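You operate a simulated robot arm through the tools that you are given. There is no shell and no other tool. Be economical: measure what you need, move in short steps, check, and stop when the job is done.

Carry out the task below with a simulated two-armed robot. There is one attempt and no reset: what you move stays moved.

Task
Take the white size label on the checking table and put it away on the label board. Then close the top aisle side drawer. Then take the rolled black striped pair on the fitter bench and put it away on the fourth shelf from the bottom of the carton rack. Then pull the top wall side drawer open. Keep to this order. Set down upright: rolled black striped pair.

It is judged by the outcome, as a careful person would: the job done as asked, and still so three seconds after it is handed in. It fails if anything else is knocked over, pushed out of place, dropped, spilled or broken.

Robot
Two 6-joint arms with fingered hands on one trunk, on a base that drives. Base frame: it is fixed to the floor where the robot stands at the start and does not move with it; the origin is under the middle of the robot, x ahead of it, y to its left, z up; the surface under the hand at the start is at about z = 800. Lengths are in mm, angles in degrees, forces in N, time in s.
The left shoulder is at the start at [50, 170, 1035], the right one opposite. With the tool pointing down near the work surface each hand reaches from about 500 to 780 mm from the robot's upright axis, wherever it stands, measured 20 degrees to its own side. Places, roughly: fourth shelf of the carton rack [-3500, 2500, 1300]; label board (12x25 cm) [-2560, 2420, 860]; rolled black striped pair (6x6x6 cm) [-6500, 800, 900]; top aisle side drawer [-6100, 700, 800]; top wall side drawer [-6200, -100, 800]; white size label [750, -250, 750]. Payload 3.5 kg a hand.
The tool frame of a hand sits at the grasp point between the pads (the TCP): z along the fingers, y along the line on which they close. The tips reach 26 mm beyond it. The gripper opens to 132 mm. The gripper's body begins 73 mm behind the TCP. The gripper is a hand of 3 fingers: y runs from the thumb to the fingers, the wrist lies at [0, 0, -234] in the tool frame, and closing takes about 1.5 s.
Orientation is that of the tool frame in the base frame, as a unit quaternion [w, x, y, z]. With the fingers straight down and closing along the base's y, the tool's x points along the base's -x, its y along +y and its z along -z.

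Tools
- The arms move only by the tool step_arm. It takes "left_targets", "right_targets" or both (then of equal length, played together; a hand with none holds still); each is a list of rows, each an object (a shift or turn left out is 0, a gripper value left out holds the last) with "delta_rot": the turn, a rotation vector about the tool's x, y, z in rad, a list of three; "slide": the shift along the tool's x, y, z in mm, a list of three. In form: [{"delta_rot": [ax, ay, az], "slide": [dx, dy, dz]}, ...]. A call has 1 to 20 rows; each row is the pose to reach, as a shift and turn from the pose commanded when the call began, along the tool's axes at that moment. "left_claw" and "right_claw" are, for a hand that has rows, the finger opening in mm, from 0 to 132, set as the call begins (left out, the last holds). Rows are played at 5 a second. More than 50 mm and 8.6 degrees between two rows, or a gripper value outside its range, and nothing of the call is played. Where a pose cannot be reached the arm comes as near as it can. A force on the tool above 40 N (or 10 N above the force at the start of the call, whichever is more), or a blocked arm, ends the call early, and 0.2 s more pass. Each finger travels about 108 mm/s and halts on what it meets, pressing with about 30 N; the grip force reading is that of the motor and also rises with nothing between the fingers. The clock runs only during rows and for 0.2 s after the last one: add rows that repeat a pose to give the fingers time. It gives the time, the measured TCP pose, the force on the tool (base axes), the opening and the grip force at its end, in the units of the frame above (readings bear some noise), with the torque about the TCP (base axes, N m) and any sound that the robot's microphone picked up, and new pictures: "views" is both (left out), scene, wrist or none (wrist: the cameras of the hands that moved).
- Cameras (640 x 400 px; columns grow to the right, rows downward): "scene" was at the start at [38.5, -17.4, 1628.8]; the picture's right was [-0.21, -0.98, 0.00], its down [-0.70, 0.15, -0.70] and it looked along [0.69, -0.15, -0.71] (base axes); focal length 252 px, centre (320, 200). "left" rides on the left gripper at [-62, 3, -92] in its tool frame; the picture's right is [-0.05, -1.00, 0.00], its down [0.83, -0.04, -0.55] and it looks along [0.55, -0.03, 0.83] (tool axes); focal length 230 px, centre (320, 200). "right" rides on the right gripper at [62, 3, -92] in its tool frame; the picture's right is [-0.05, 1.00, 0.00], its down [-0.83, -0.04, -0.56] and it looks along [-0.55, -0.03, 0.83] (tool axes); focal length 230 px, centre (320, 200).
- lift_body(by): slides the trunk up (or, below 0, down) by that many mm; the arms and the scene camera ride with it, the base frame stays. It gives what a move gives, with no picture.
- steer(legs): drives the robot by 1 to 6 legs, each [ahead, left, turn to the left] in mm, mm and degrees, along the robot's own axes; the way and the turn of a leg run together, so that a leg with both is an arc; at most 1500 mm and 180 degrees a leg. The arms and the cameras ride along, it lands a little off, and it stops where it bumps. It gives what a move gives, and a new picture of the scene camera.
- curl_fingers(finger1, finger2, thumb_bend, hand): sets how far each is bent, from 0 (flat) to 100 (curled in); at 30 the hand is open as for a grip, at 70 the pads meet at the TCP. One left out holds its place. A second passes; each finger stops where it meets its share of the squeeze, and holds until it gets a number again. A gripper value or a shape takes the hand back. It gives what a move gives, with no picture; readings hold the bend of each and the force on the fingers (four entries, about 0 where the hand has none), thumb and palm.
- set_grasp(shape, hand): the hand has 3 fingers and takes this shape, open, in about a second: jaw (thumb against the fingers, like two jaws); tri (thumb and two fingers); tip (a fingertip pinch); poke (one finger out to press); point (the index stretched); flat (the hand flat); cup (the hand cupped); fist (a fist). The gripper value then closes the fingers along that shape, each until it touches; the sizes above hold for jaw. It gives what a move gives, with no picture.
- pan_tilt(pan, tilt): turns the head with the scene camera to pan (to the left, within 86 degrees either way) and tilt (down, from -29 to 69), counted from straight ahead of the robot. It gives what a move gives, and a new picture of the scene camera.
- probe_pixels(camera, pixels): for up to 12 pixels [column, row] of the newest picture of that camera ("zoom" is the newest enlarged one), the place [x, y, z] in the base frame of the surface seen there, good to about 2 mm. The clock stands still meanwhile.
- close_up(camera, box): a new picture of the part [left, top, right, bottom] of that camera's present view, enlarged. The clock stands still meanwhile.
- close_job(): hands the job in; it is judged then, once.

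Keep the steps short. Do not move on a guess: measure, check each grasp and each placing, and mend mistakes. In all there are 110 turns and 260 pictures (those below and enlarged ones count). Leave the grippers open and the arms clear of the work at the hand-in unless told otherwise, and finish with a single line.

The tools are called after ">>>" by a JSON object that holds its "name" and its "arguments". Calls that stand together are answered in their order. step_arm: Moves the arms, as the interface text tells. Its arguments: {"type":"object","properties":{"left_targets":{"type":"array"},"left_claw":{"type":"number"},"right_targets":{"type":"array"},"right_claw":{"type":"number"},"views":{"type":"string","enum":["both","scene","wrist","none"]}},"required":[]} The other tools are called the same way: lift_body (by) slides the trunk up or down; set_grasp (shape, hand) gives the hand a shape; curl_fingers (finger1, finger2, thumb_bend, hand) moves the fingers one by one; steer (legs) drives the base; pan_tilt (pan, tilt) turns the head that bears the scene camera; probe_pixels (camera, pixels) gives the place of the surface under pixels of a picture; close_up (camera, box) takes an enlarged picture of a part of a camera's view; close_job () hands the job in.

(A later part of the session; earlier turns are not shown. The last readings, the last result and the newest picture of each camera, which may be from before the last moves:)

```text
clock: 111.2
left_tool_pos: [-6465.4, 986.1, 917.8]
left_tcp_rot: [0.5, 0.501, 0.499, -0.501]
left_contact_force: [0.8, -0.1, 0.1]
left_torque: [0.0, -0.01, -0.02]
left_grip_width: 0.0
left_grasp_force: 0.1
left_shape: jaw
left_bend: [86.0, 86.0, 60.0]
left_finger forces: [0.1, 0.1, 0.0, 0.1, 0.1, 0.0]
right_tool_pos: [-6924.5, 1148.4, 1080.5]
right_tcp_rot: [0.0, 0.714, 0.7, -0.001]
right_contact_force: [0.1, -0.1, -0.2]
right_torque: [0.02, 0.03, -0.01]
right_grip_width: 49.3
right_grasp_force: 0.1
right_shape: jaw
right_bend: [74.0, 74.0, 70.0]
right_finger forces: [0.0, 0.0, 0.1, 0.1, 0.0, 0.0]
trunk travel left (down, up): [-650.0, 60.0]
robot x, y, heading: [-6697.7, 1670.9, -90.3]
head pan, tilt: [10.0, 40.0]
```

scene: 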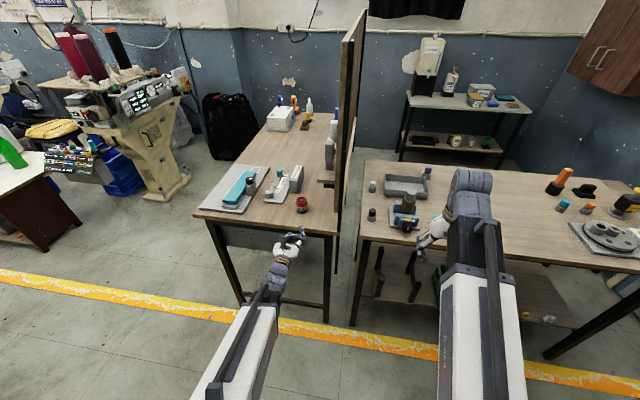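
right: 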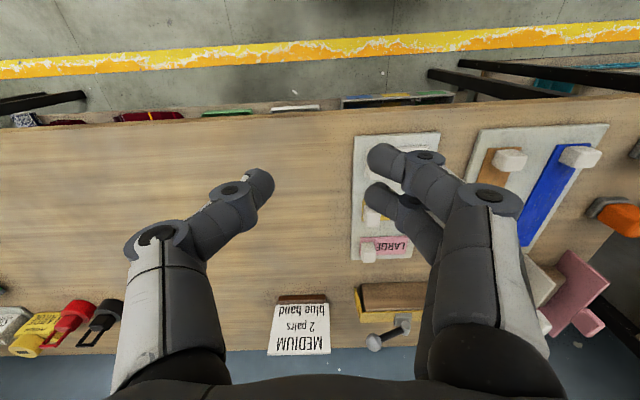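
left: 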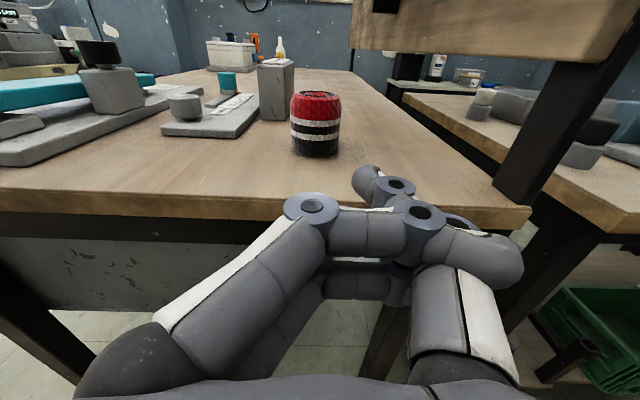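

The fingers remained curled from the fist (thumb in the way). Open them one by one.

>>> {"name": "curl_fingers", "arguments": {"hand": "left", "thumb_bend": 0, "finger1": 86, "finger2": 86}}

>>> {"name": "curl_fingers", "arguments": {"hand": "left", "thumb_bend": 0, "finger1": 30, "finger2": 30}}

>>> {"name": "set_grasp", "arguments": {"hand": "left", "shape": "jaw"}}

>>> {"name": "step_arm", "arguments": {"left_targets": [{"slide": [0, 0, 0]}, {"slide": [0, 0, 0]}], "left_claw": 100, "views": "wrist"}}

```text
clock: 112.2
left_tool_pos: [-6465.9, 984.4, 917.7]
left_tcp_rot: [0.499, 0.501, 0.499, -0.501]
left_contact_force: [1.8, 0.2, -0.6]
left_torque: [0.01, 0.01, -0.03]
left_grip_width: 62.3
left_grasp_force: 0.1
left_shape: fingers
left_bend: [86.0, 86.0, 16.0]
left_finger forces: [0.0, 0.0, 0.1, 0.0, 0.0, 0.0]
right_tool_pos: [-6923.9, 1146.8, 1082.1]
right_tcp_rot: [0.0, 0.714, 0.7, 0.0]
right_contact_force: [1.2, 0.2, 0.3]
right_torque: [0.04, 0.01, 0.03]
right_grip_width: 49.6
right_grasp_force: 0.0
right_shape: jaw
right_bend: [74.0, 74.0, 70.0]
right_finger forces: [0.0, 0.1, 0.0, 0.1, 0.0, 0.1]
trunk travel left (down, up): [-650.0, 60.0]
robot x, y, heading: [-6696.8, 1670.7, -90.5]
head pan, tilt: [10.0, 40.0]
```

```text
clock: 113.2
left_tool_pos: [-6465.8, 986.5, 918.7]
left_tcp_rot: [0.499, 0.502, 0.497, -0.502]
left_contact_force: [0.4, 1.3, -0.3]
left_torque: [-0.01, 0.02, 0.02]
left_grip_width: 61.1
left_grasp_force: 0.0
left_shape: fingers
left_bend: [83.0, 83.0, 16.0]
left_finger forces: [0.0, 0.0, 0.1, 0.0, 0.1, 0.1]
right_tool_pos: [-6924.0, 1147.8, 1081.8]
right_tcp_rot: [0.0, 0.714, 0.7, 0.0]
right_contact_force: [0.1, 0.4, 0.9]
right_torque: [-0.02, 0.02, 0.01]
right_grip_width: 49.5
right_grasp_force: 0.0
right_shape: jaw
right_bend: [74.0, 74.0, 70.0]
right_finger forces: [0.0, 0.0, 0.1, 0.0, 0.0, 0.0]
trunk travel left (down, up): [-650.0, 60.0]
robot x, y, heading: [-6697.5, 1675.2, -90.2]
head pan, tilt: [10.0, 40.0]
```

```text
clock: 114.1
left_tool_pos: [-6465.1, 986.6, 918.2]
left_tcp_rot: [0.498, 0.503, 0.497, -0.503]
left_contact_force: [0.0, -0.5, -0.3]
left_torque: [-0.01, -0.01, 0.02]
left_grip_width: 58.1
left_grasp_force: 0.0
left_shape: jaw
left_bend: [83.0, 83.0, 30.0]
left_finger forces: [0.0, 0.1, 0.0, 0.1, 0.0, 0.0]
right_tool_pos: [-6924.6, 1148.4, 1081.5]
right_tcp_rot: [-0.001, 0.714, 0.7, 0.0]
right_contact_force: [0.8, -0.2, 0.0]
right_torque: [-0.02, 0.01, 0.01]
right_grip_width: 49.4
right_grasp_force: 0.0
right_shape: jaw
right_bend: [74.0, 74.0, 70.0]
right_finger forces: [0.1, 0.0, 0.0, 0.0, 0.1, 0.1]
trunk travel left (down, up): [-650.0, 60.0]
robot x, y, heading: [-6696.7, 1674.0, -90.6]
head pan, tilt: [10.0, 40.0]
```

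```text
clock: 114.7
left_tool_pos: [-6466.1, 985.7, 918.9]
left_tcp_rot: [0.499, 0.502, 0.498, -0.502]
left_contact_force: [-0.6, 0.4, 0.4]
left_torque: [0.0, 0.0, 0.02]
left_grip_width: 41.6
left_grasp_force: 0.0
left_shape: jaw
left_bend: [84.0, 84.0, 60.0]
left_finger forces: [0.0, 0.0, 0.0, 0.0, 0.0, 0.1]
right_tool_pos: [-6923.7, 1147.6, 1081.7]
right_tcp_rot: [0.0, 0.714, 0.7, 0.0]
right_contact_force: [-0.2, -0.7, -0.1]
right_torque: [0.0, -0.01, -0.01]
right_grip_width: 49.4
right_grasp_force: 0.0
right_shape: jaw
right_bend: [74.0, 74.0, 70.0]
right_finger forces: [0.1, 0.1, 0.0, 0.1, 0.1, 0.0]
trunk travel left (down, up): [-650.0, 60.0]
robot x, y, heading: [-6692.6, 1674.6, -90.3]
head pan, tilt: [10.0, 40.0]
```

left: 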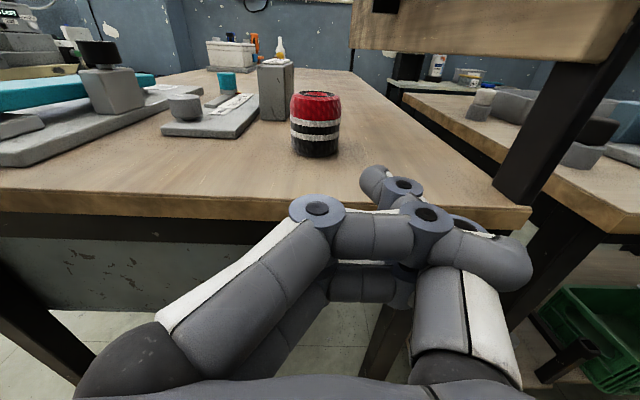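

The thumb still crosses in front of the fingers. Curl the fingers fully, lay the thumb flat, and look.

>>> {"name": "curl_fingers", "arguments": {"hand": "left", "thumb_bend": 0, "finger1": 100, "finger2": 100}}

>>> {"name": "close_up", "arguments": {"camera": "left", "box": [100, 120, 580, 400]}}

>>> {"name": "curl_fingers", "arguments": {"hand": "left", "thumb_bend": 0}}

>>> {"name": "close_up", "arguments": {"camera": "left", "box": [100, 120, 580, 400]}}

```text
clock: 115.7
left_tool_pos: [-6466.2, 985.7, 918.1]
left_tcp_rot: [0.499, 0.502, 0.497, -0.502]
left_contact_force: [0.2, 0.2, 0.3]
left_torque: [-0.02, 0.0, 0.01]
left_grip_width: 63.3
left_grasp_force: 0.0
left_shape: fingers
left_bend: [94.0, 94.0, 16.0]
left_finger forces: [0.0, 0.0, 0.0, 0.1, 0.0, 0.0]
right_tool_pos: [-6923.4, 1148.5, 1081.4]
right_tcp_rot: [0.0, 0.714, 0.7, 0.0]
right_contact_force: [-1.0, -0.4, -0.1]
right_torque: [-0.01, -0.03, 0.0]
right_grip_width: 49.5
right_grasp_force: 0.0
right_shape: jaw
right_bend: [74.0, 74.0, 70.0]
right_finger forces: [0.0, 0.0, 0.1, 0.1, 0.0, 0.0]
trunk travel left (down, up): [-650.0, 60.0]
robot x, y, heading: [-6693.7, 1673.5, -90.3]
head pan, tilt: [10.0, 40.0]
```

```text
1.33 times, centred on (340, 260) of left
```

zoom: 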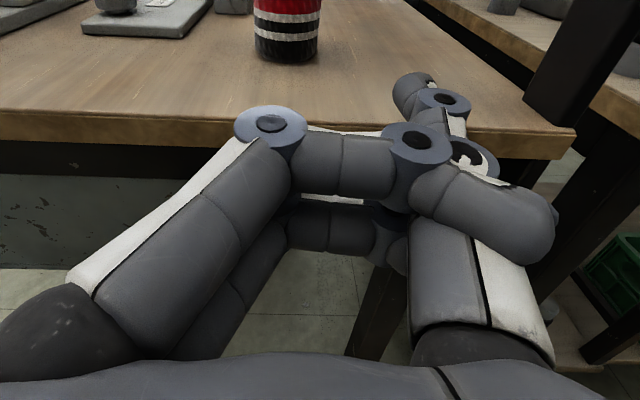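

```text
clock: 116.7
left_tool_pos: [-6466.2, 985.8, 919.2]
left_tcp_rot: [0.499, 0.502, 0.497, -0.502]
left_contact_force: [-0.3, -0.9, 0.5]
left_torque: [-0.02, 0.0, 0.01]
left_grip_width: 63.3
left_grasp_force: 0.0
left_shape: fingers
left_bend: [94.0, 94.0, 16.0]
left_finger forces: [0.1, 0.0, 0.0, 0.0, 0.0, 0.1]
right_tool_pos: [-6924.0, 1147.8, 1081.9]
right_tcp_rot: [0.0, 0.714, 0.7, 0.0]
right_contact_force: [-0.2, -0.1, 0.3]
right_torque: [-0.04, -0.02, 0.02]
right_grip_width: 49.6
right_grasp_force: 0.0
right_shape: jaw
right_bend: [74.0, 74.0, 70.0]
right_finger forces: [0.0, 0.0, 0.0, 0.0, 0.0, 0.0]
trunk travel left (down, up): [-650.0, 60.0]
robot x, y, heading: [-6693.2, 1669.8, -90.7]
head pan, tilt: [10.0, 40.0]
```

```text
1.33 times, centred on (340, 260) of left
```

zoom: 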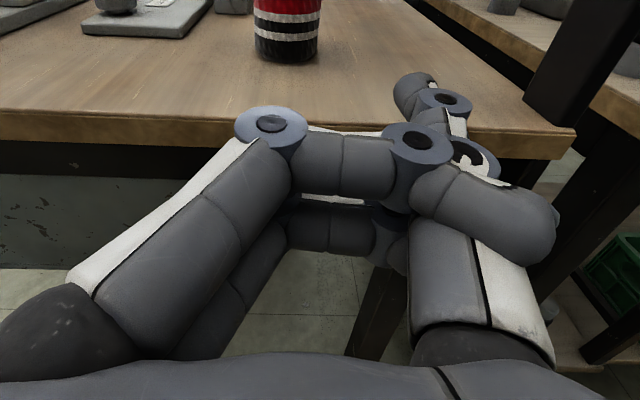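

The fingers interlocked with the thumb. Go back to the fist posture, then open the fingers first with the thumb held.

>>> {"name": "curl_fingers", "arguments": {"hand": "left", "thumb_bend": 54, "finger1": 100, "finger2": 100}}

>>> {"name": "curl_fingers", "arguments": {"hand": "left", "finger1": 20, "finger2": 20}}

>>> {"name": "close_up", "arguments": {"camera": "left", "box": [100, 120, 580, 400]}}

```text
clock: 117.7
left_tool_pos: [-6466.3, 986.1, 918.2]
left_tcp_rot: [0.499, 0.502, 0.498, -0.501]
left_contact_force: [0.7, -0.5, -0.7]
left_torque: [0.02, -0.01, 0.0]
left_grip_width: 62.8
left_grasp_force: 0.2
left_shape: fingers
left_bend: [95.0, 95.0, 54.0]
left_finger forces: [0.0, 0.1, 0.0, 0.0, 0.1, 0.1]
right_tool_pos: [-6925.2, 1147.9, 1080.3]
right_tcp_rot: [0.0, 0.714, 0.7, 0.0]
right_contact_force: [-0.6, 0.1, 0.3]
right_torque: [0.02, 0.01, -0.02]
right_grip_width: 49.7
right_grasp_force: 0.1
right_shape: jaw
right_bend: [74.0, 74.0, 70.0]
right_finger forces: [0.0, 0.0, 0.0, 0.0, 0.0, 0.0]
trunk travel left (down, up): [-650.0, 60.0]
robot x, y, heading: [-6696.2, 1668.2, -90.4]
head pan, tilt: [10.0, 40.0]
```

```text
clock: 118.7
left_tool_pos: [-6465.7, 986.5, 917.9]
left_tcp_rot: [0.499, 0.502, 0.497, -0.502]
left_contact_force: [-0.1, 0.2, 0.4]
left_torque: [-0.04, -0.02, 0.0]
left_grip_width: 61.6
left_grasp_force: 0.0
left_shape: fingers
left_bend: [92.0, 92.0, 54.0]
left_finger forces: [0.0, 0.0, 0.0, 0.1, 0.1, 0.0]
right_tool_pos: [-6923.9, 1147.4, 1080.8]
right_tcp_rot: [0.0, 0.714, 0.7, 0.0]
right_contact_force: [-0.7, -0.1, 0.8]
right_torque: [-0.02, 0.02, 0.0]
right_grip_width: 49.5
right_grasp_force: 0.1
right_shape: jaw
right_bend: [74.0, 74.0, 70.0]
right_finger forces: [0.0, 0.0, 0.0, 0.0, 0.1, 0.0]
trunk travel left (down, up): [-650.0, 60.0]
robot x, y, heading: [-6695.4, 1673.0, -90.0]
head pan, tilt: [10.0, 40.0]
```

```text
1.33 times, centred on (340, 260) of left
```

zoom: 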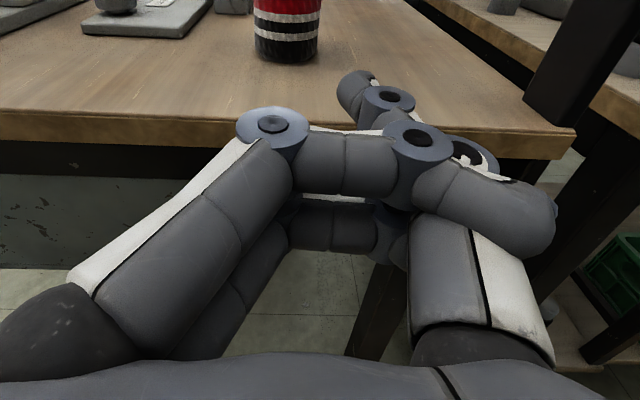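

Try the "flat" shape to swing the thumb aside.

>>> {"name": "set_grasp", "arguments": {"hand": "left", "shape": "flat"}}

>>> {"name": "close_up", "arguments": {"camera": "left", "box": [100, 120, 580, 400]}}

```text
clock: 119.6
left_tool_pos: [-6466.7, 985.8, 918.4]
left_tcp_rot: [0.499, 0.502, 0.497, -0.502]
left_contact_force: [-0.7, -0.2, 0.7]
left_torque: [-0.02, 0.0, 0.03]
left_grip_width: 126.3
left_grasp_force: 0.0
left_shape: flat
left_bend: [27.0, 27.0, 16.0]
left_finger forces: [0.0, 0.0, 0.1, 0.0, 0.1, 0.0]
right_tool_pos: [-6924.1, 1147.3, 1081.0]
right_tcp_rot: [-0.001, 0.714, 0.7, 0.0]
right_contact_force: [0.4, 0.0, -0.3]
right_torque: [0.0, 0.01, 0.0]
right_grip_width: 49.8
right_grasp_force: 0.1
right_shape: jaw
right_bend: [74.0, 74.0, 70.0]
right_finger forces: [0.1, 0.0, 0.0, 0.0, 0.0, 0.0]
trunk travel left (down, up): [-650.0, 60.0]
robot x, y, heading: [-6694.5, 1674.0, -90.4]
head pan, tilt: [10.0, 40.0]
```

```text
1.33 times, centred on (340, 260) of left
```

zoom: 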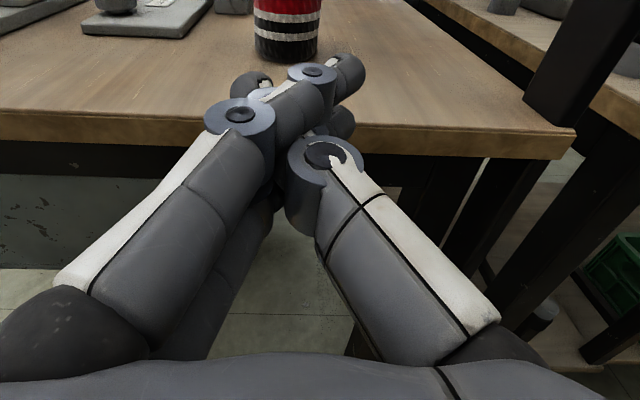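

Unlocked. Now back to jaw, opening 100.

>>> {"name": "set_grasp", "arguments": {"hand": "left", "shape": "jaw"}}

>>> {"name": "step_arm", "arguments": {"left_targets": [{"slide": [0, 0, 0]}, {"slide": [0, 0, 0]}, {"slide": [0, 0, 0]}], "left_claw": 100, "views": "wrist"}}

```text
clock: 120.5
left_tool_pos: [-6464.6, 986.3, 918.4]
left_tcp_rot: [0.499, 0.502, 0.498, -0.501]
left_contact_force: [0.6, 0.5, 0.3]
left_torque: [0.01, 0.0, 0.01]
left_grip_width: 0.0
left_grasp_force: 0.1
left_shape: jaw
left_bend: [55.0, 55.0, 39.0]
left_finger forces: [0.0, 0.0, 0.0, 0.0, 0.0, 0.0]
right_tool_pos: [-6924.5, 1147.2, 1081.4]
right_tcp_rot: [0.001, 0.714, 0.7, 0.001]
right_contact_force: [-0.4, 0.1, -0.2]
right_torque: [0.01, 0.01, 0.02]
right_grip_width: 49.7
right_grasp_force: 0.1
right_shape: jaw
right_bend: [74.0, 74.0, 70.0]
right_finger forces: [0.0, 0.1, 0.0, 0.0, 0.1, 0.1]
trunk travel left (down, up): [-650.0, 60.0]
robot x, y, heading: [-6694.0, 1673.0, -90.5]
head pan, tilt: [10.0, 40.0]
```

```text
clock: 121.3
left_tool_pos: [-6466.7, 985.8, 917.9]
left_tcp_rot: [0.5, 0.501, 0.498, -0.501]
left_contact_force: [-0.2, 0.1, -0.2]
left_torque: [0.0, 0.0, 0.03]
left_grip_width: 99.7
left_grasp_force: 0.1
left_shape: jaw
left_bend: [63.0, 63.0, 60.0]
left_finger forces: [0.1, 0.0, 0.0, 0.1, 0.1, 0.0]
right_tool_pos: [-6924.9, 1148.4, 1082.1]
right_tcp_rot: [0.0, 0.713, 0.701, 0.0]
right_contact_force: [0.7, 0.2, 0.1]
right_torque: [0.02, 0.0, 0.0]
right_grip_width: 49.5
right_grasp_force: 0.1
right_shape: jaw
right_bend: [74.0, 74.0, 70.0]
right_finger forces: [0.0, 0.0, 0.0, 0.0, 0.0, 0.1]
trunk travel left (down, up): [-650.0, 60.0]
robot x, y, heading: [-6692.7, 1672.2, -90.6]
head pan, tilt: [10.0, 40.0]
```

left: 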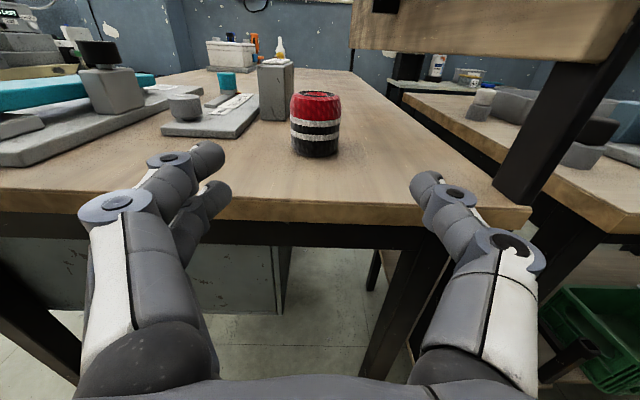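

Jaw is open again. Measure the pair from the hand camera.

>>> {"name": "probe_pixels", "arguments": {"camera": "left", "pixels": [[316, 95], [292, 128], [339, 128], [316, 130], [316, 152], [316, 175], [200, 160], [270, 115], [480, 150]]}}

```text
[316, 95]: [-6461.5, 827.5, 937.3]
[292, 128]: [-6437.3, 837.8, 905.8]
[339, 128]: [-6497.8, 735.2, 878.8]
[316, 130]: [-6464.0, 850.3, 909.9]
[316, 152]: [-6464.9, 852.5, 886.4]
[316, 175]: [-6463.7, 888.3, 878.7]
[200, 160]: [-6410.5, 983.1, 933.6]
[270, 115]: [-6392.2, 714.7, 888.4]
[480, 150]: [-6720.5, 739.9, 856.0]
```

Pair centre [-6464, 823]. Drive ahead 70 mm, then finish with the arm.

>>> {"name": "steer", "arguments": {"legs": [[70, 0, 0]]}}

>>> {"name": "step_arm", "arguments": {"left_targets": [{"slide": [3, 0, 0]}, {"slide": [5, 0, 0]}, {"slide": [5, 0, 0]}], "views": "wrist"}}

```text
clock: 122.3
left_tool_pos: [-6467.2, 914.8, 917.5]
left_tcp_rot: [0.498, 0.503, 0.497, -0.502]
left_contact_force: [0.2, -1.2, -0.6]
left_torque: [-0.03, 0.0, 0.04]
left_grip_width: 100.1
left_grasp_force: 0.1
left_shape: jaw
left_bend: [63.0, 63.0, 60.0]
left_finger forces: [0.1, 0.1, 0.0, 0.1, 0.0, 0.0]
right_tool_pos: [-6925.8, 1076.5, 1080.2]
right_tcp_rot: [0.0, 0.714, 0.7, 0.0]
right_contact_force: [0.8, 0.2, 0.5]
right_torque: [0.02, 0.03, 0.0]
right_grip_width: 49.6
right_grasp_force: 0.0
right_shape: jaw
right_bend: [74.0, 74.0, 70.0]
right_finger forces: [0.0, 0.1, 0.1, 0.0, 0.0, 0.1]
trunk travel left (down, up): [-650.0, 60.0]
robot x, y, heading: [-6694.6, 1599.2, -90.3]
head pan, tilt: [10.0, 40.0]
```

scene: 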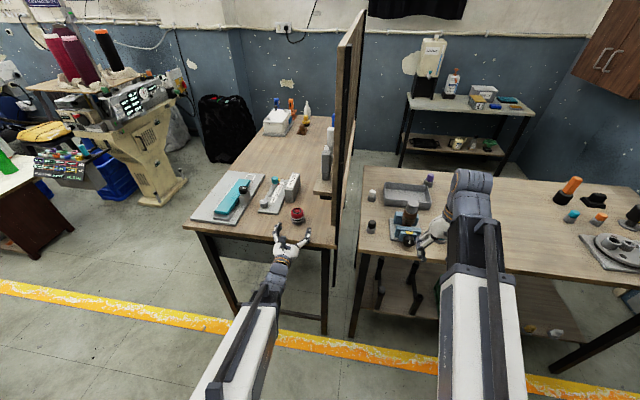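

```text
clock: 123.1
left_tool_pos: [-6466.2, 915.1, 913.9]
left_tcp_rot: [0.498, 0.502, 0.497, -0.502]
left_contact_force: [0.2, 0.2, -0.9]
left_torque: [0.02, 0.01, 0.01]
left_grip_width: 100.0
left_grasp_force: 0.0
left_shape: jaw
left_bend: [63.0, 63.0, 60.0]
left_finger forces: [0.0, 0.0, 0.0, 0.0, 0.1, 0.1]
right_tool_pos: [-6926.4, 1077.3, 1081.1]
right_tcp_rot: [-0.001, 0.715, 0.7, 0.0]
right_contact_force: [-0.1, -0.4, -0.2]
right_torque: [0.01, 0.02, 0.0]
right_grip_width: 49.7
right_grasp_force: 0.1
right_shape: jaw
right_bend: [74.0, 74.0, 70.0]
right_finger forces: [0.1, 0.0, 0.0, 0.0, 0.0, 0.1]
trunk travel left (down, up): [-650.0, 60.0]
robot x, y, heading: [-6694.6, 1599.3, -90.5]
head pan, tilt: [10.0, 40.0]
```

left: 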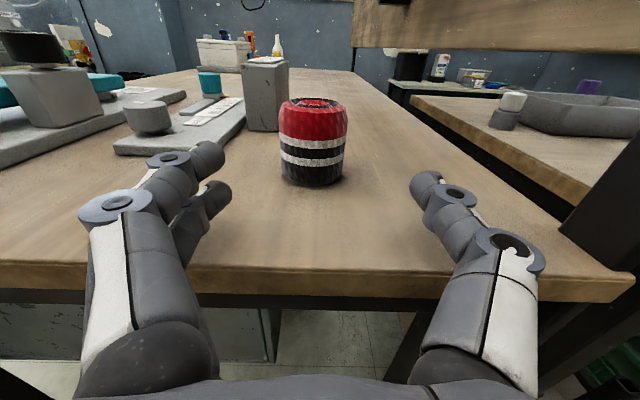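

Move in 92 mm with the arm, 2 mm toward +x.

>>> {"name": "step_arm", "arguments": {"left_targets": [{"slide": [0, 1, 30]}, {"slide": [0, 2, 60]}, {"slide": [0, 2, 80]}, {"slide": [0, 2, 92]}, {"slide": [0, 2, 92]}], "views": "wrist"}}

```text
clock: 124.3
left_tool_pos: [-6465.7, 822.1, 915.0]
left_tcp_rot: [0.499, 0.502, 0.497, -0.502]
left_contact_force: [0.3, -0.3, 0.4]
left_torque: [0.01, -0.01, -0.02]
left_grip_width: 99.8
left_grasp_force: 0.0
left_shape: jaw
left_bend: [63.0, 63.0, 60.0]
left_finger forces: [0.1, 0.1, 0.1, 0.1, 0.0, 0.1]
right_tool_pos: [-6925.1, 1076.9, 1082.2]
right_tcp_rot: [0.0, 0.714, 0.7, 0.0]
right_contact_force: [0.1, -0.3, -0.1]
right_torque: [-0.01, 0.01, 0.03]
right_grip_width: 49.5
right_grasp_force: 0.1
right_shape: jaw
right_bend: [74.0, 74.0, 70.0]
right_finger forces: [0.1, 0.0, 0.0, 0.0, 0.1, 0.0]
trunk travel left (down, up): [-650.0, 60.0]
robot x, y, heading: [-6692.4, 1604.5, -90.4]
head pan, tilt: [10.0, 40.0]
```

left: 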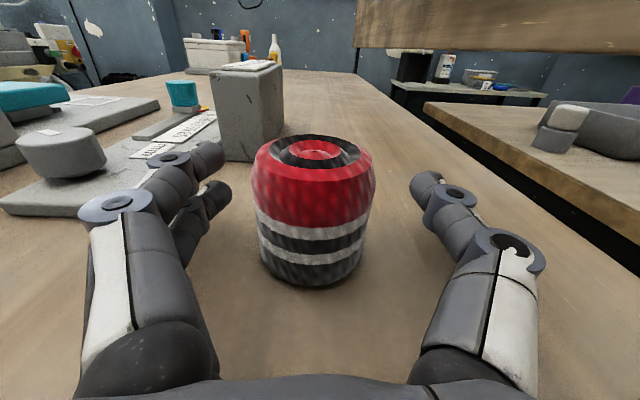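

Centred between the fingers. Close.

>>> {"name": "step_arm", "arguments": {"left_targets": [{"slide": [0, 0, 0]}, {"slide": [0, 0, 0]}, {"slide": [0, 0, 0]}, {"slide": [0, 0, 0]}, {"slide": [0, 0, 0]}, {"slide": [0, 0, 0]}], "left_claw": 30, "views": "wrist"}}

```text
clock: 125.7
left_tool_pos: [-6465.3, 821.7, 914.1]
left_tcp_rot: [0.498, 0.502, 0.497, -0.502]
left_contact_force: [0.2, -0.2, 0.4]
left_torque: [0.01, -0.01, -0.01]
left_grip_width: 3.5
left_grasp_force: 29.6
left_shape: jaw
left_bend: [72.0, 73.0, 75.0]
left_finger forces: [6.5, 5.4, 0.1, 0.0, 10.6, 0.1]
right_tool_pos: [-6925.8, 1077.9, 1080.7]
right_tcp_rot: [0.0, 0.714, 0.7, 0.0]
right_contact_force: [-0.1, -0.6, -0.6]
right_torque: [0.0, -0.04, 0.01]
right_grip_width: 49.6
right_grasp_force: 0.1
right_shape: jaw
right_bend: [74.0, 74.0, 70.0]
right_finger forces: [0.0, 0.1, 0.0, 0.0, 0.0, 0.0]
trunk travel left (down, up): [-650.0, 60.0]
robot x, y, heading: [-6694.2, 1602.3, -90.3]
head pan, tilt: [10.0, 40.0]
```

left: 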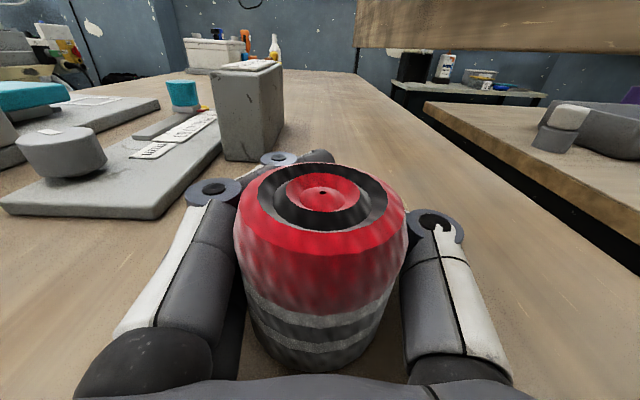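

The roll was drawn into the hand and is wrapped by the fingers, still upright. Lift a little and check that it is held.

>>> {"name": "step_arm", "arguments": {"left_targets": [{"slide": [-5, 0, 0]}, {"slide": [-10, 0, 0]}, {"slide": [-20, 0, 0]}, {"slide": [-30, 0, 0]}, {"slide": [-30, 0, 0]}], "views": "both"}}

```text
clock: 126.9
left_tool_pos: [-6466.1, 822.4, 942.9]
left_tcp_rot: [0.498, 0.502, 0.497, -0.502]
left_contact_force: [0.2, -0.4, -0.3]
left_torque: [0.01, -0.01, -0.02]
left_grip_width: 3.4
left_grasp_force: 30.0
left_shape: jaw
left_bend: [72.0, 73.0, 75.0]
left_finger forces: [6.3, 5.5, 0.1, 0.0, 10.9, 0.0]
right_tool_pos: [-6925.7, 1076.4, 1081.7]
right_tcp_rot: [0.0, 0.714, 0.701, 0.0]
right_contact_force: [-0.6, -0.2, -0.5]
right_torque: [-0.01, 0.01, -0.03]
right_grip_width: 49.6
right_grasp_force: 0.1
right_shape: jaw
right_bend: [74.0, 74.0, 70.0]
right_finger forces: [0.0, 0.0, 0.0, 0.1, 0.0, 0.1]
trunk travel left (down, up): [-650.0, 60.0]
robot x, y, heading: [-6693.2, 1602.3, -90.3]
head pan, tilt: [10.0, 40.0]
```

scene: 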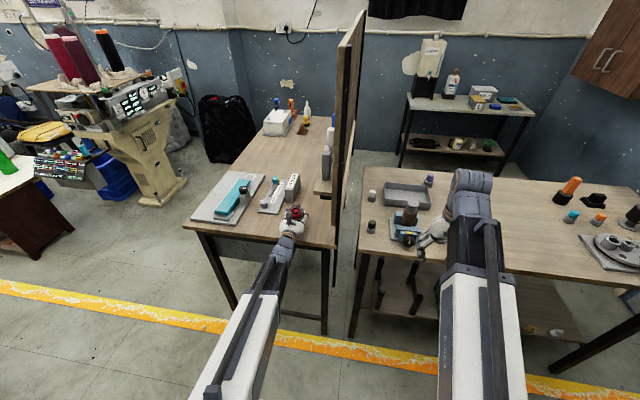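
left: 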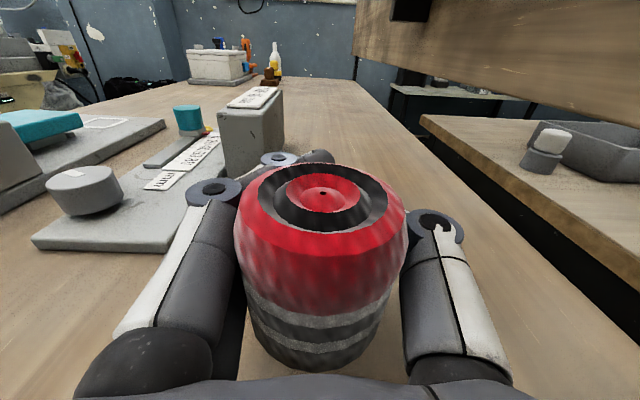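

Held firmly and upright. Raise to z≈1080, retract slightly, then back off.

>>> {"name": "step_arm", "arguments": {"left_targets": [{"slide": [-40, 0, 0]}, {"slide": [-80, 0, 0]}, {"slide": [-110, 0, -25]}, {"slide": [-130, 0, -60]}, {"slide": [-130, 0, -105]}, {"slide": [-130, 0, -140]}, {"slide": [-130, 0, -140]}], "views": "none"}}

>>> {"name": "steer", "arguments": {"legs": [[-150, 0, 0], [0, 0, 90]]}}

>>> {"name": "pan_tilt", "arguments": {"pan": 0, "tilt": 30}}

```text
clock: 128.5
left_tool_pos: [-6453.5, 912.4, 1059.2]
left_tcp_rot: [0.499, 0.502, 0.498, -0.502]
left_contact_force: [-0.9, -0.1, -1.4]
left_torque: [-0.04, -0.03, 0.03]
left_grip_width: 3.3
left_grasp_force: 30.4
left_shape: jaw
left_bend: [72.0, 73.0, 75.0]
left_finger forces: [6.1, 5.3, 0.0, 0.1, 10.7, 0.0]
left hand out of reach, approached as far as the arm can: row 5, 6, 7
right_tool_pos: [-6925.0, 1077.8, 1080.2]
right_tcp_rot: [0.0, 0.714, 0.7, 0.0]
right_contact_force: [0.1, 0.6, 0.0]
right_torque: [0.03, 0.02, 0.0]
right_grip_width: 49.5
right_grasp_force: 0.1
right_shape: jaw
right_bend: [74.0, 74.0, 70.0]
right_finger forces: [0.0, 0.0, 0.0, 0.0, 0.1, 0.0]
trunk travel left (down, up): [-650.0, 60.0]
robot x, y, heading: [-6697.1, 1600.8, -90.1]
head pan, tilt: [10.0, 40.0]
```

```text
clock: 133.7
left_tool_pos: [-6003.1, 1987.8, 1058.5]
left_tcp_rot: [0.708, 0.006, 0.707, -0.004]
left_contact_force: [-0.5, 0.4, -0.9]
left_torque: [-0.01, -0.01, 0.03]
left_grip_width: 3.3
left_grasp_force: 30.1
left_shape: jaw
left_bend: [72.0, 72.0, 75.0]
left_finger forces: [5.5, 4.8, 0.0, 0.0, 9.5, 0.0]
right_tool_pos: [-6170.6, 1517.8, 1081.0]
right_tcp_rot: [0.0, 0.012, 1.0, 0.0]
right_contact_force: [0.2, 0.6, 0.4]
right_torque: [0.0, 0.02, 0.01]
right_grip_width: 49.7
right_grasp_force: 0.0
right_shape: jaw
right_bend: [74.0, 74.0, 70.0]
right_finger forces: [0.1, 0.1, 0.1, 0.0, 0.0, 0.0]
trunk travel left (down, up): [-650.0, 60.0]
robot x, y, heading: [-6694.4, 1749.3, -1.0]
head pan, tilt: [10.0, 40.0]
```

scene: 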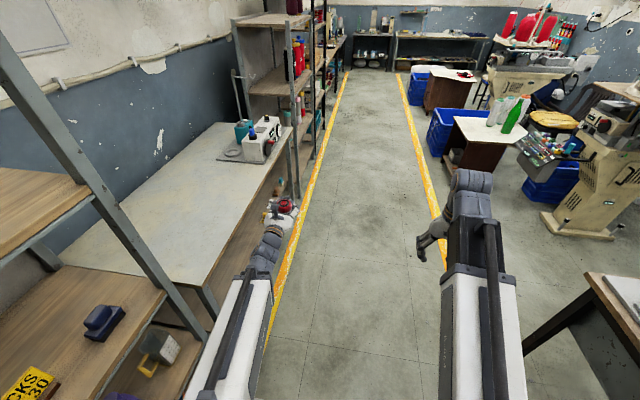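

```text
clock: 134.4
left_tool_pos: [-6003.4, 1986.8, 1058.3]
left_tcp_rot: [0.707, 0.004, 0.707, -0.003]
left_contact_force: [0.6, -0.1, -1.5]
left_torque: [0.03, -0.03, -0.01]
left_grip_width: 3.4
left_grasp_force: 30.0
left_shape: jaw
left_bend: [72.0, 72.0, 75.0]
left_finger forces: [5.5, 4.9, 0.0, 0.1, 9.6, 0.1]
right_tool_pos: [-6170.4, 1517.4, 1079.7]
right_tcp_rot: [0.0, 0.012, 1.0, -0.001]
right_contact_force: [0.1, -0.1, -0.1]
right_torque: [-0.01, 0.02, -0.03]
right_grip_width: 49.9
right_grasp_force: 0.1
right_shape: jaw
right_bend: [74.0, 74.0, 70.0]
right_finger forces: [0.1, 0.1, 0.0, 0.0, 0.1, 0.0]
trunk travel left (down, up): [-650.0, 60.0]
robot x, y, heading: [-6697.1, 1751.4, -0.6]
head pan, tilt: [0.0, 30.0]
```

scene: 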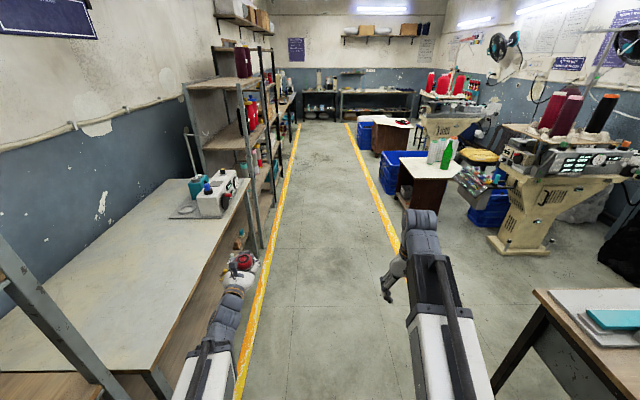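

Measure the bobbin table before driving back along the aisle.

>>> {"name": "probe_pixels", "arguments": {"camera": "scene", "pixels": [[412, 182], [404, 208], [440, 208], [443, 150], [398, 193], [345, 150], [375, 160], [300, 140]]}}

>>> {"name": "steer", "arguments": {"legs": [[0, -300, 0.6], [1200, 0, 0], [800, 0, 0]]}}

>>> {"name": "pan_tilt", "arguments": {"pan": 45, "tilt": 15}}

```text
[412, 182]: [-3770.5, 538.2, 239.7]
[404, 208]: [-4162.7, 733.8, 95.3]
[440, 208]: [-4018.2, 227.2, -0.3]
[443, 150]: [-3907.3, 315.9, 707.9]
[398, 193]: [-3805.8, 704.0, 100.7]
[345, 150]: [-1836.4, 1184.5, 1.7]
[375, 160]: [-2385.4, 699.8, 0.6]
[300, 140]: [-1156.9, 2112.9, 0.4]
```

```text
clock: 146.1
left_tool_pos: [-4001.2, 1696.3, 1058.1]
left_tcp_rot: [0.707, 0.0, 0.707, 0.0]
left_contact_force: [1.2, -0.6, -0.6]
left_torque: [0.01, -0.04, -0.01]
left_grip_width: 3.4
left_grasp_force: 29.9
left_shape: jaw
left_bend: [72.0, 72.0, 75.0]
left_finger forces: [5.4, 4.7, 0.0, 0.0, 9.4, 0.0]
right_tool_pos: [-4161.3, 1223.8, 1080.8]
right_tcp_rot: [0.0, 0.005, 1.0, 0.0]
right_contact_force: [1.3, -0.8, -0.6]
right_torque: [0.01, 0.02, 0.01]
right_grip_width: 49.7
right_grasp_force: 0.0
right_shape: jaw
right_bend: [74.0, 74.0, 70.0]
right_finger forces: [0.0, 0.0, 0.0, 0.0, 0.1, 0.0]
trunk travel left (down, up): [-650.0, 60.0]
robot x, y, heading: [-4686.5, 1447.8, -0.0]
head pan, tilt: [0.0, 30.0]
```

scene: 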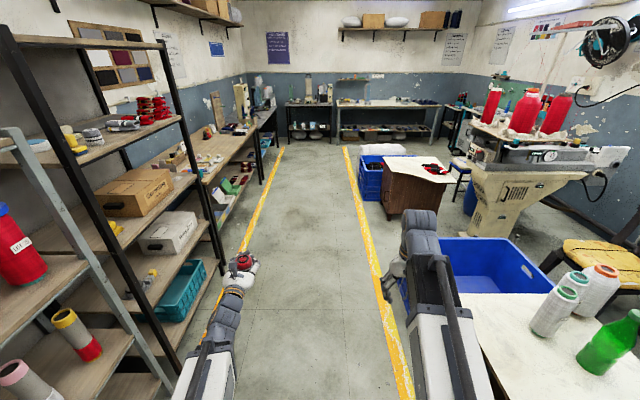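

```text
clock: 147.2
left_tool_pos: [-4001.9, 1696.9, 1058.0]
left_tcp_rot: [0.707, 0.0, 0.707, 0.0]
left_contact_force: [-0.5, 0.6, -0.2]
left_torque: [0.0, -0.03, 0.0]
left_grip_width: 3.0
left_grasp_force: 30.7
left_shape: jaw
left_bend: [72.0, 72.0, 75.0]
left_finger forces: [5.5, 4.8, 0.0, 0.1, 9.5, 0.0]
right_tool_pos: [-4159.7, 1224.9, 1081.3]
right_tcp_rot: [0.0, 0.005, 1.0, 0.0]
right_contact_force: [-0.1, 0.4, -0.3]
right_torque: [0.0, -0.01, 0.03]
right_grip_width: 49.3
right_grasp_force: 0.1
right_shape: jaw
right_bend: [74.0, 74.0, 70.0]
right_finger forces: [0.1, 0.0, 0.0, 0.0, 0.0, 0.1]
trunk travel left (down, up): [-650.0, 60.0]
robot x, y, heading: [-4686.2, 1451.2, -0.2]
head pan, tilt: [45.0, 15.0]
```

scene: 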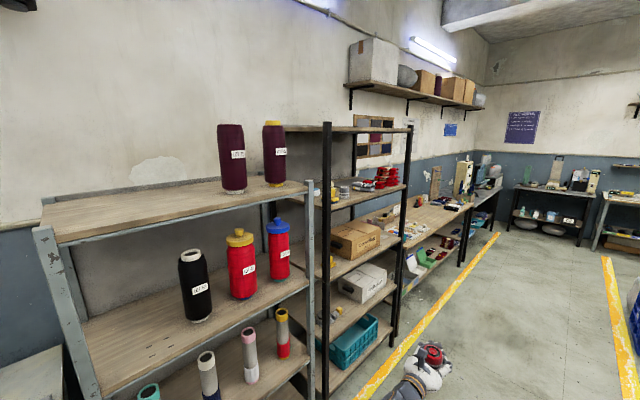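

Drive ahead 1430 to x≈-3255 and turn left to face the carton rack.

>>> {"name": "steer", "arguments": {"legs": [[1430, -20, 0], [0, 0, 90]]}}

>>> {"name": "lift_body", "arguments": {"by": 60}}

>>> {"name": "pan_tilt", "arguments": {"pan": 10, "tilt": 15}}

```text
clock: 158.1
left_tool_pos: [-3496.0, 2120.9, 1058.7]
left_tcp_rot: [0.501, -0.498, 0.502, 0.499]
left_contact_force: [-0.3, -0.4, 0.1]
left_torque: [0.02, -0.03, 0.02]
left_grip_width: 3.0
left_grasp_force: 29.4
left_shape: jaw
left_bend: [72.0, 72.0, 75.0]
left_finger forces: [4.8, 4.4, 0.0, 0.0, 8.4, 0.0]
right_tool_pos: [-3026.8, 1955.6, 1079.7]
right_tcp_rot: [0.001, -0.7, 0.714, 0.0]
right_contact_force: [-0.1, 0.0, 0.6]
right_torque: [0.03, -0.01, 0.0]
right_grip_width: 49.5
right_grasp_force: 0.0
right_shape: jaw
right_bend: [74.0, 74.0, 70.0]
right_finger forces: [0.0, 0.1, 0.1, 0.0, 0.0, 0.0]
trunk travel left (down, up): [-650.0, 60.0]
robot x, y, heading: [-3255.0, 1432.4, 89.4]
head pan, tilt: [45.0, 15.0]
```

scene: 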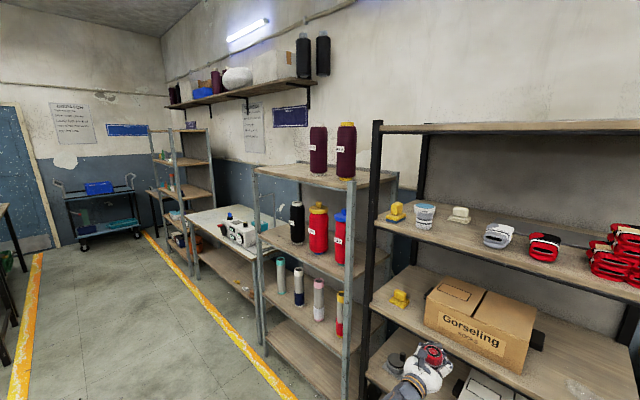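

```text
clock: 159.1
left_tool_pos: [-3496.5, 2121.1, 1118.7]
left_tcp_rot: [0.501, -0.499, 0.501, 0.499]
left_contact_force: [-0.1, 0.0, -1.4]
left_torque: [0.01, 0.02, 0.0]
left_grip_width: 3.0
left_grasp_force: 29.4
left_shape: jaw
left_bend: [72.0, 72.0, 75.0]
left_finger forces: [4.9, 4.4, 0.0, 0.0, 8.5, 0.0]
right_tool_pos: [-3026.4, 1956.0, 1141.1]
right_tcp_rot: [0.001, -0.7, 0.714, 0.0]
right_contact_force: [-0.3, 0.1, -0.2]
right_torque: [-0.02, -0.08, 0.0]
right_grip_width: 49.5
right_grasp_force: 0.1
right_shape: jaw
right_bend: [74.0, 74.0, 70.0]
right_finger forces: [0.0, 0.1, 0.0, 0.1, 0.0, 0.0]
trunk travel left (down, up): [-710.0, 0.0]
robot x, y, heading: [-3257.2, 1430.5, 89.8]
head pan, tilt: [45.0, 15.0]
```

```text
clock: 160.1
left_tool_pos: [-3496.2, 2120.1, 1118.6]
left_tcp_rot: [0.501, -0.498, 0.502, 0.499]
left_contact_force: [0.2, 0.1, -1.4]
left_torque: [0.01, 0.04, -0.01]
left_grip_width: 3.1
left_grasp_force: 30.4
left_shape: jaw
left_bend: [72.0, 72.0, 75.0]
left_finger forces: [5.0, 4.4, 0.0, 0.0, 8.4, 0.1]
right_tool_pos: [-3025.8, 1955.3, 1141.2]
right_tcp_rot: [0.0, -0.7, 0.714, 0.0]
right_contact_force: [0.5, 0.0, 0.2]
right_torque: [0.02, 0.01, 0.08]
right_grip_width: 49.7
right_grasp_force: 0.0
right_shape: jaw
right_bend: [74.0, 74.0, 70.0]
right_finger forces: [0.0, 0.0, 0.0, 0.0, 0.0, 0.0]
trunk travel left (down, up): [-710.0, 0.0]
robot x, y, heading: [-3261.3, 1432.0, 89.8]
head pan, tilt: [10.0, 15.0]
```

scene: 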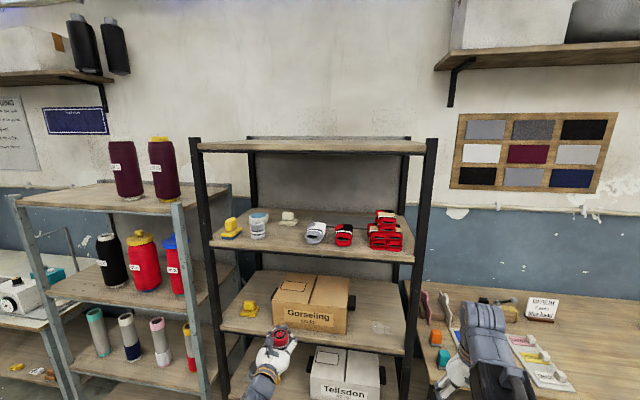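

>>> {"name": "close_up", "arguments": {"camera": "scene", "box": [195, 140, 435, 290]}}

>>> {"name": "probe_pixels", "arguments": {"camera": "scene", "pixels": [[260, 237], [286, 222], [312, 240], [343, 242], [382, 246], [275, 247], [300, 247], [328, 222], [360, 225], [300, 215], [395, 235], [320, 147]]}}

```text
2.67 times, centred on (315, 215) of scene
```

zoom: 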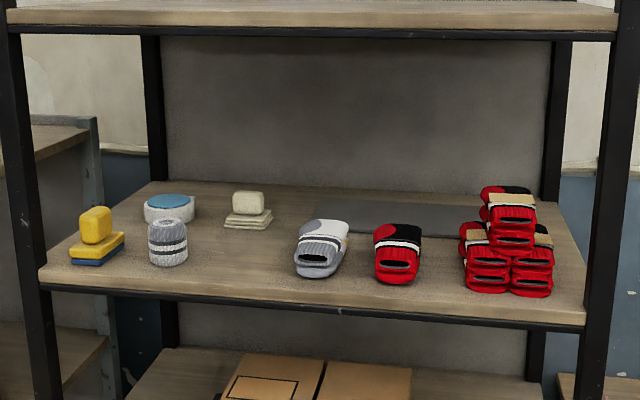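

```text
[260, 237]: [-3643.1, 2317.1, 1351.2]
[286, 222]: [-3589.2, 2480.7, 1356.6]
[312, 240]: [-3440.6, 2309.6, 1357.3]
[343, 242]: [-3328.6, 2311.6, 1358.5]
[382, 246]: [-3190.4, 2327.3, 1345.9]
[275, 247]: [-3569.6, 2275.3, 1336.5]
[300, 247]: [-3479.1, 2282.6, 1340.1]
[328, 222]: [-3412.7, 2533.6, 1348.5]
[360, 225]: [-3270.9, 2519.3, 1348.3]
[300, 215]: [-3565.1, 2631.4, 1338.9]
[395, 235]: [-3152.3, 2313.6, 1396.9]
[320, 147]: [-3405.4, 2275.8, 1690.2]
```

A grey rolled pair stands at left and folded pairs at right; the gap between is a candidate. Measure its edges and how the pair sits in the hand.

>>> {"name": "close_up", "arguments": {"camera": "scene", "box": [235, 200, 335, 262]}}

>>> {"name": "probe_pixels", "arguments": {"camera": "zoom", "pixels": [[205, 215], [190, 225], [215, 180], [152, 225], [462, 240], [455, 225], [475, 265], [505, 250], [330, 280], [330, 220], [480, 190], [175, 140]]}}

>>> {"name": "close_up", "arguments": {"camera": "left", "box": [60, 60, 580, 400]}}

```text
6.40 times, centred on (285, 231) of scene
```

zoom: 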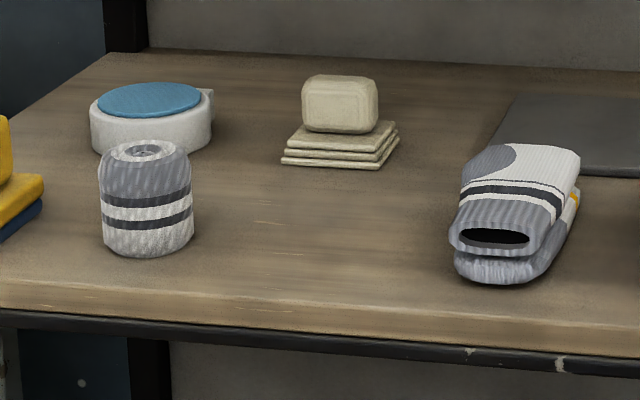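

```text
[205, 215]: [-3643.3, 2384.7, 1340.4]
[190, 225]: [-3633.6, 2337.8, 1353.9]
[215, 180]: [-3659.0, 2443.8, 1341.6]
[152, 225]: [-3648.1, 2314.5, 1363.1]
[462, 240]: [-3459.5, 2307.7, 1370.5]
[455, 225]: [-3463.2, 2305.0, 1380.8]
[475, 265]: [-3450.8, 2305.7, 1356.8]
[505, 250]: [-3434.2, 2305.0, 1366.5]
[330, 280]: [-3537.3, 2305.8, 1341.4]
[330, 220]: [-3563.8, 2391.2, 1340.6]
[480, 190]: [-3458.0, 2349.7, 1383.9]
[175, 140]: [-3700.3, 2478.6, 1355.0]
```

```text
1.18 times, centred on (320, 230) of left
```

zoom: 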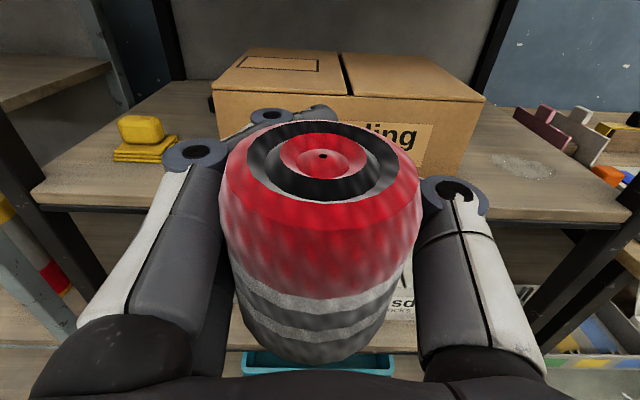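

>>> {"name": "probe_pixels", "arguments": {"camera": "left", "pixels": [[322, 192], [290, 180], [370, 200], [322, 165], [322, 225], [322, 330], [245, 240], [398, 240], [215, 190], [430, 225]]}}

```text
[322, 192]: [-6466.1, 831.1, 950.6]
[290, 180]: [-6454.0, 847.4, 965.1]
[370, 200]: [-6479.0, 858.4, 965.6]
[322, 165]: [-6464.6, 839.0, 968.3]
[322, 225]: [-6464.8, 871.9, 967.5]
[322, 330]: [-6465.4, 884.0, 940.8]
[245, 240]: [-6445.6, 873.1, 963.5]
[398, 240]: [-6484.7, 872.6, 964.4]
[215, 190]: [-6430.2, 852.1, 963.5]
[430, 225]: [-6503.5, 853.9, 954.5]
```

Pair centre sits 33 mm palm-side of the TCP, bottom 35 mm below it. Target: TCP [-3550, 2345, ~1377]. Raise the hand in front of the rack first.

>>> {"name": "step_arm", "arguments": {"left_targets": [{"slide": [-45, 8, 0]}, {"slide": [-90, 16, 0]}, {"slide": [-135, 24, 0]}, {"slide": [-180, 32, 0]}, {"slide": [-225, 42, 0]}, {"slide": [-265, 50, 0]}, {"slide": [-290, 54, 0]}, {"slide": [-290, 54, 0]}], "views": "both"}}

```text
clock: 161.9
left_tool_pos: [-3543.2, 2141.2, 1293.0]
left_tcp_rot: [0.521, -0.466, 0.473, 0.537]
left_contact_force: [0.3, 0.0, -1.6]
left_torque: [-0.02, 0.02, 0.01]
left_grip_width: 2.8
left_grasp_force: 29.8
left_shape: jaw
left_bend: [72.0, 72.0, 75.0]
left_finger forces: [4.9, 4.3, 0.1, 0.0, 8.3, 0.1]
left hand out of reach, approached as far as the arm can: row 1, 2, 3, 4, 5, 6, 7, 8
right_tool_pos: [-3025.1, 1955.5, 1141.4]
right_tcp_rot: [-0.001, -0.7, 0.714, 0.0]
right_contact_force: [-0.8, 0.5, 0.2]
right_torque: [-0.01, -0.02, 0.01]
right_grip_width: 49.5
right_grasp_force: 0.0
right_shape: jaw
right_bend: [74.0, 74.0, 70.0]
right_finger forces: [0.0, 0.1, 0.1, 0.1, 0.0, 0.0]
trunk travel left (down, up): [-710.0, 0.0]
robot x, y, heading: [-3257.5, 1430.0, 89.3]
head pan, tilt: [10.0, 15.0]
```

scene: 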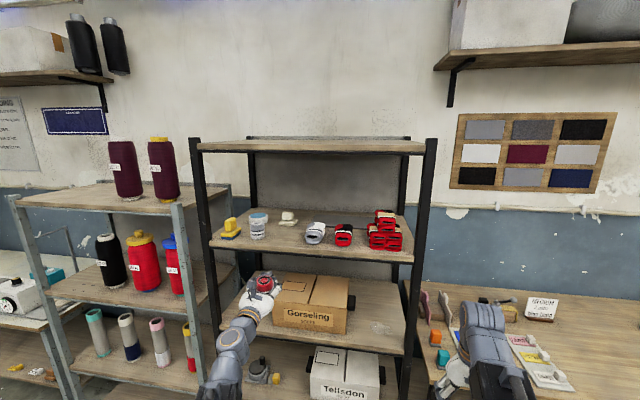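
left: 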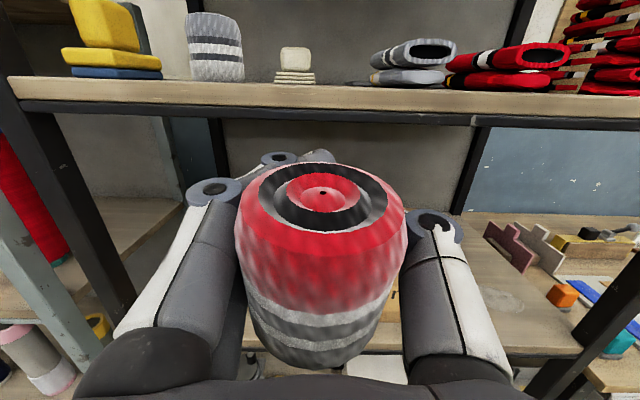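

Too near the body for this height. Back up 140 mm and reach further out instead.

>>> {"name": "steer", "arguments": {"legs": [[-140, 0, 0.6]]}}

>>> {"name": "step_arm", "arguments": {"left_targets": [{"slide": [0, 0, 35]}, {"slide": [0, 0, 70]}, {"slide": [0, 0, 105]}, {"slide": [0, 0, 140]}, {"slide": [0, 0, 140]}, {"slide": [0, 0, 140]}], "views": "wrist"}}

```text
clock: 163.2
left_tool_pos: [-3552.5, 1997.5, 1292.6]
left_tcp_rot: [0.519, -0.468, 0.469, 0.54]
left_contact_force: [-0.2, 0.1, -0.7]
left_torque: [-0.04, 0.04, 0.03]
left_grip_width: 2.9
left_grasp_force: 30.2
left_shape: jaw
left_bend: [72.0, 72.0, 75.0]
left_finger forces: [4.9, 4.2, 0.1, 0.0, 8.4, 0.0]
right_tool_pos: [-3030.9, 1817.5, 1142.1]
right_tcp_rot: [0.0, -0.704, 0.71, 0.001]
right_contact_force: [0.3, -0.2, 0.3]
right_torque: [-0.01, -0.01, 0.02]
right_grip_width: 49.7
right_grasp_force: 0.0
right_shape: jaw
right_bend: [74.0, 74.0, 70.0]
right_finger forces: [0.0, 0.0, 0.0, 0.1, 0.0, 0.0]
trunk travel left (down, up): [-710.0, 0.0]
robot x, y, heading: [-3254.4, 1290.8, 90.2]
head pan, tilt: [10.0, 15.0]
```

scene: 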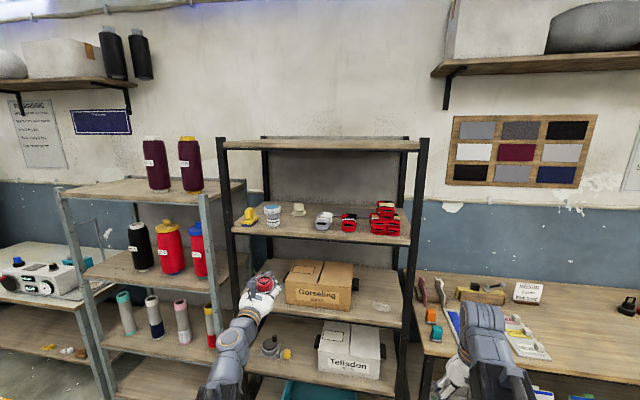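

```text
clock: 164.6
left_tool_pos: [-3554.3, 2139.2, 1309.8]
left_tcp_rot: [0.519, -0.468, 0.47, 0.539]
left_contact_force: [-0.5, -0.1, -1.3]
left_torque: [0.03, -0.02, -0.03]
left_grip_width: 2.9
left_grasp_force: 30.1
left_shape: jaw
left_bend: [72.0, 72.0, 75.0]
left_finger forces: [4.8, 4.3, 0.0, 0.0, 8.2, 0.1]
right_tool_pos: [-3030.2, 1817.4, 1141.9]
right_tcp_rot: [0.0, -0.704, 0.711, 0.0]
right_contact_force: [0.2, -0.2, 0.2]
right_torque: [0.03, 0.0, 0.01]
right_grip_width: 49.6
right_grasp_force: 0.1
right_shape: jaw
right_bend: [74.0, 74.0, 70.0]
right_finger forces: [0.0, 0.1, 0.1, 0.0, 0.0, 0.1]
trunk travel left (down, up): [-710.0, 0.0]
robot x, y, heading: [-3254.6, 1294.7, 90.3]
head pan, tilt: [10.0, 15.0]
```

left: 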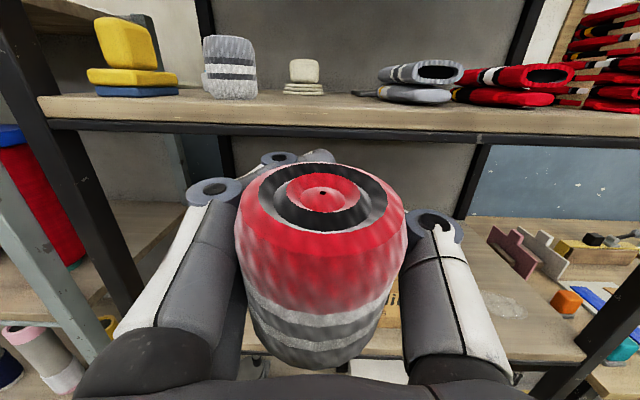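

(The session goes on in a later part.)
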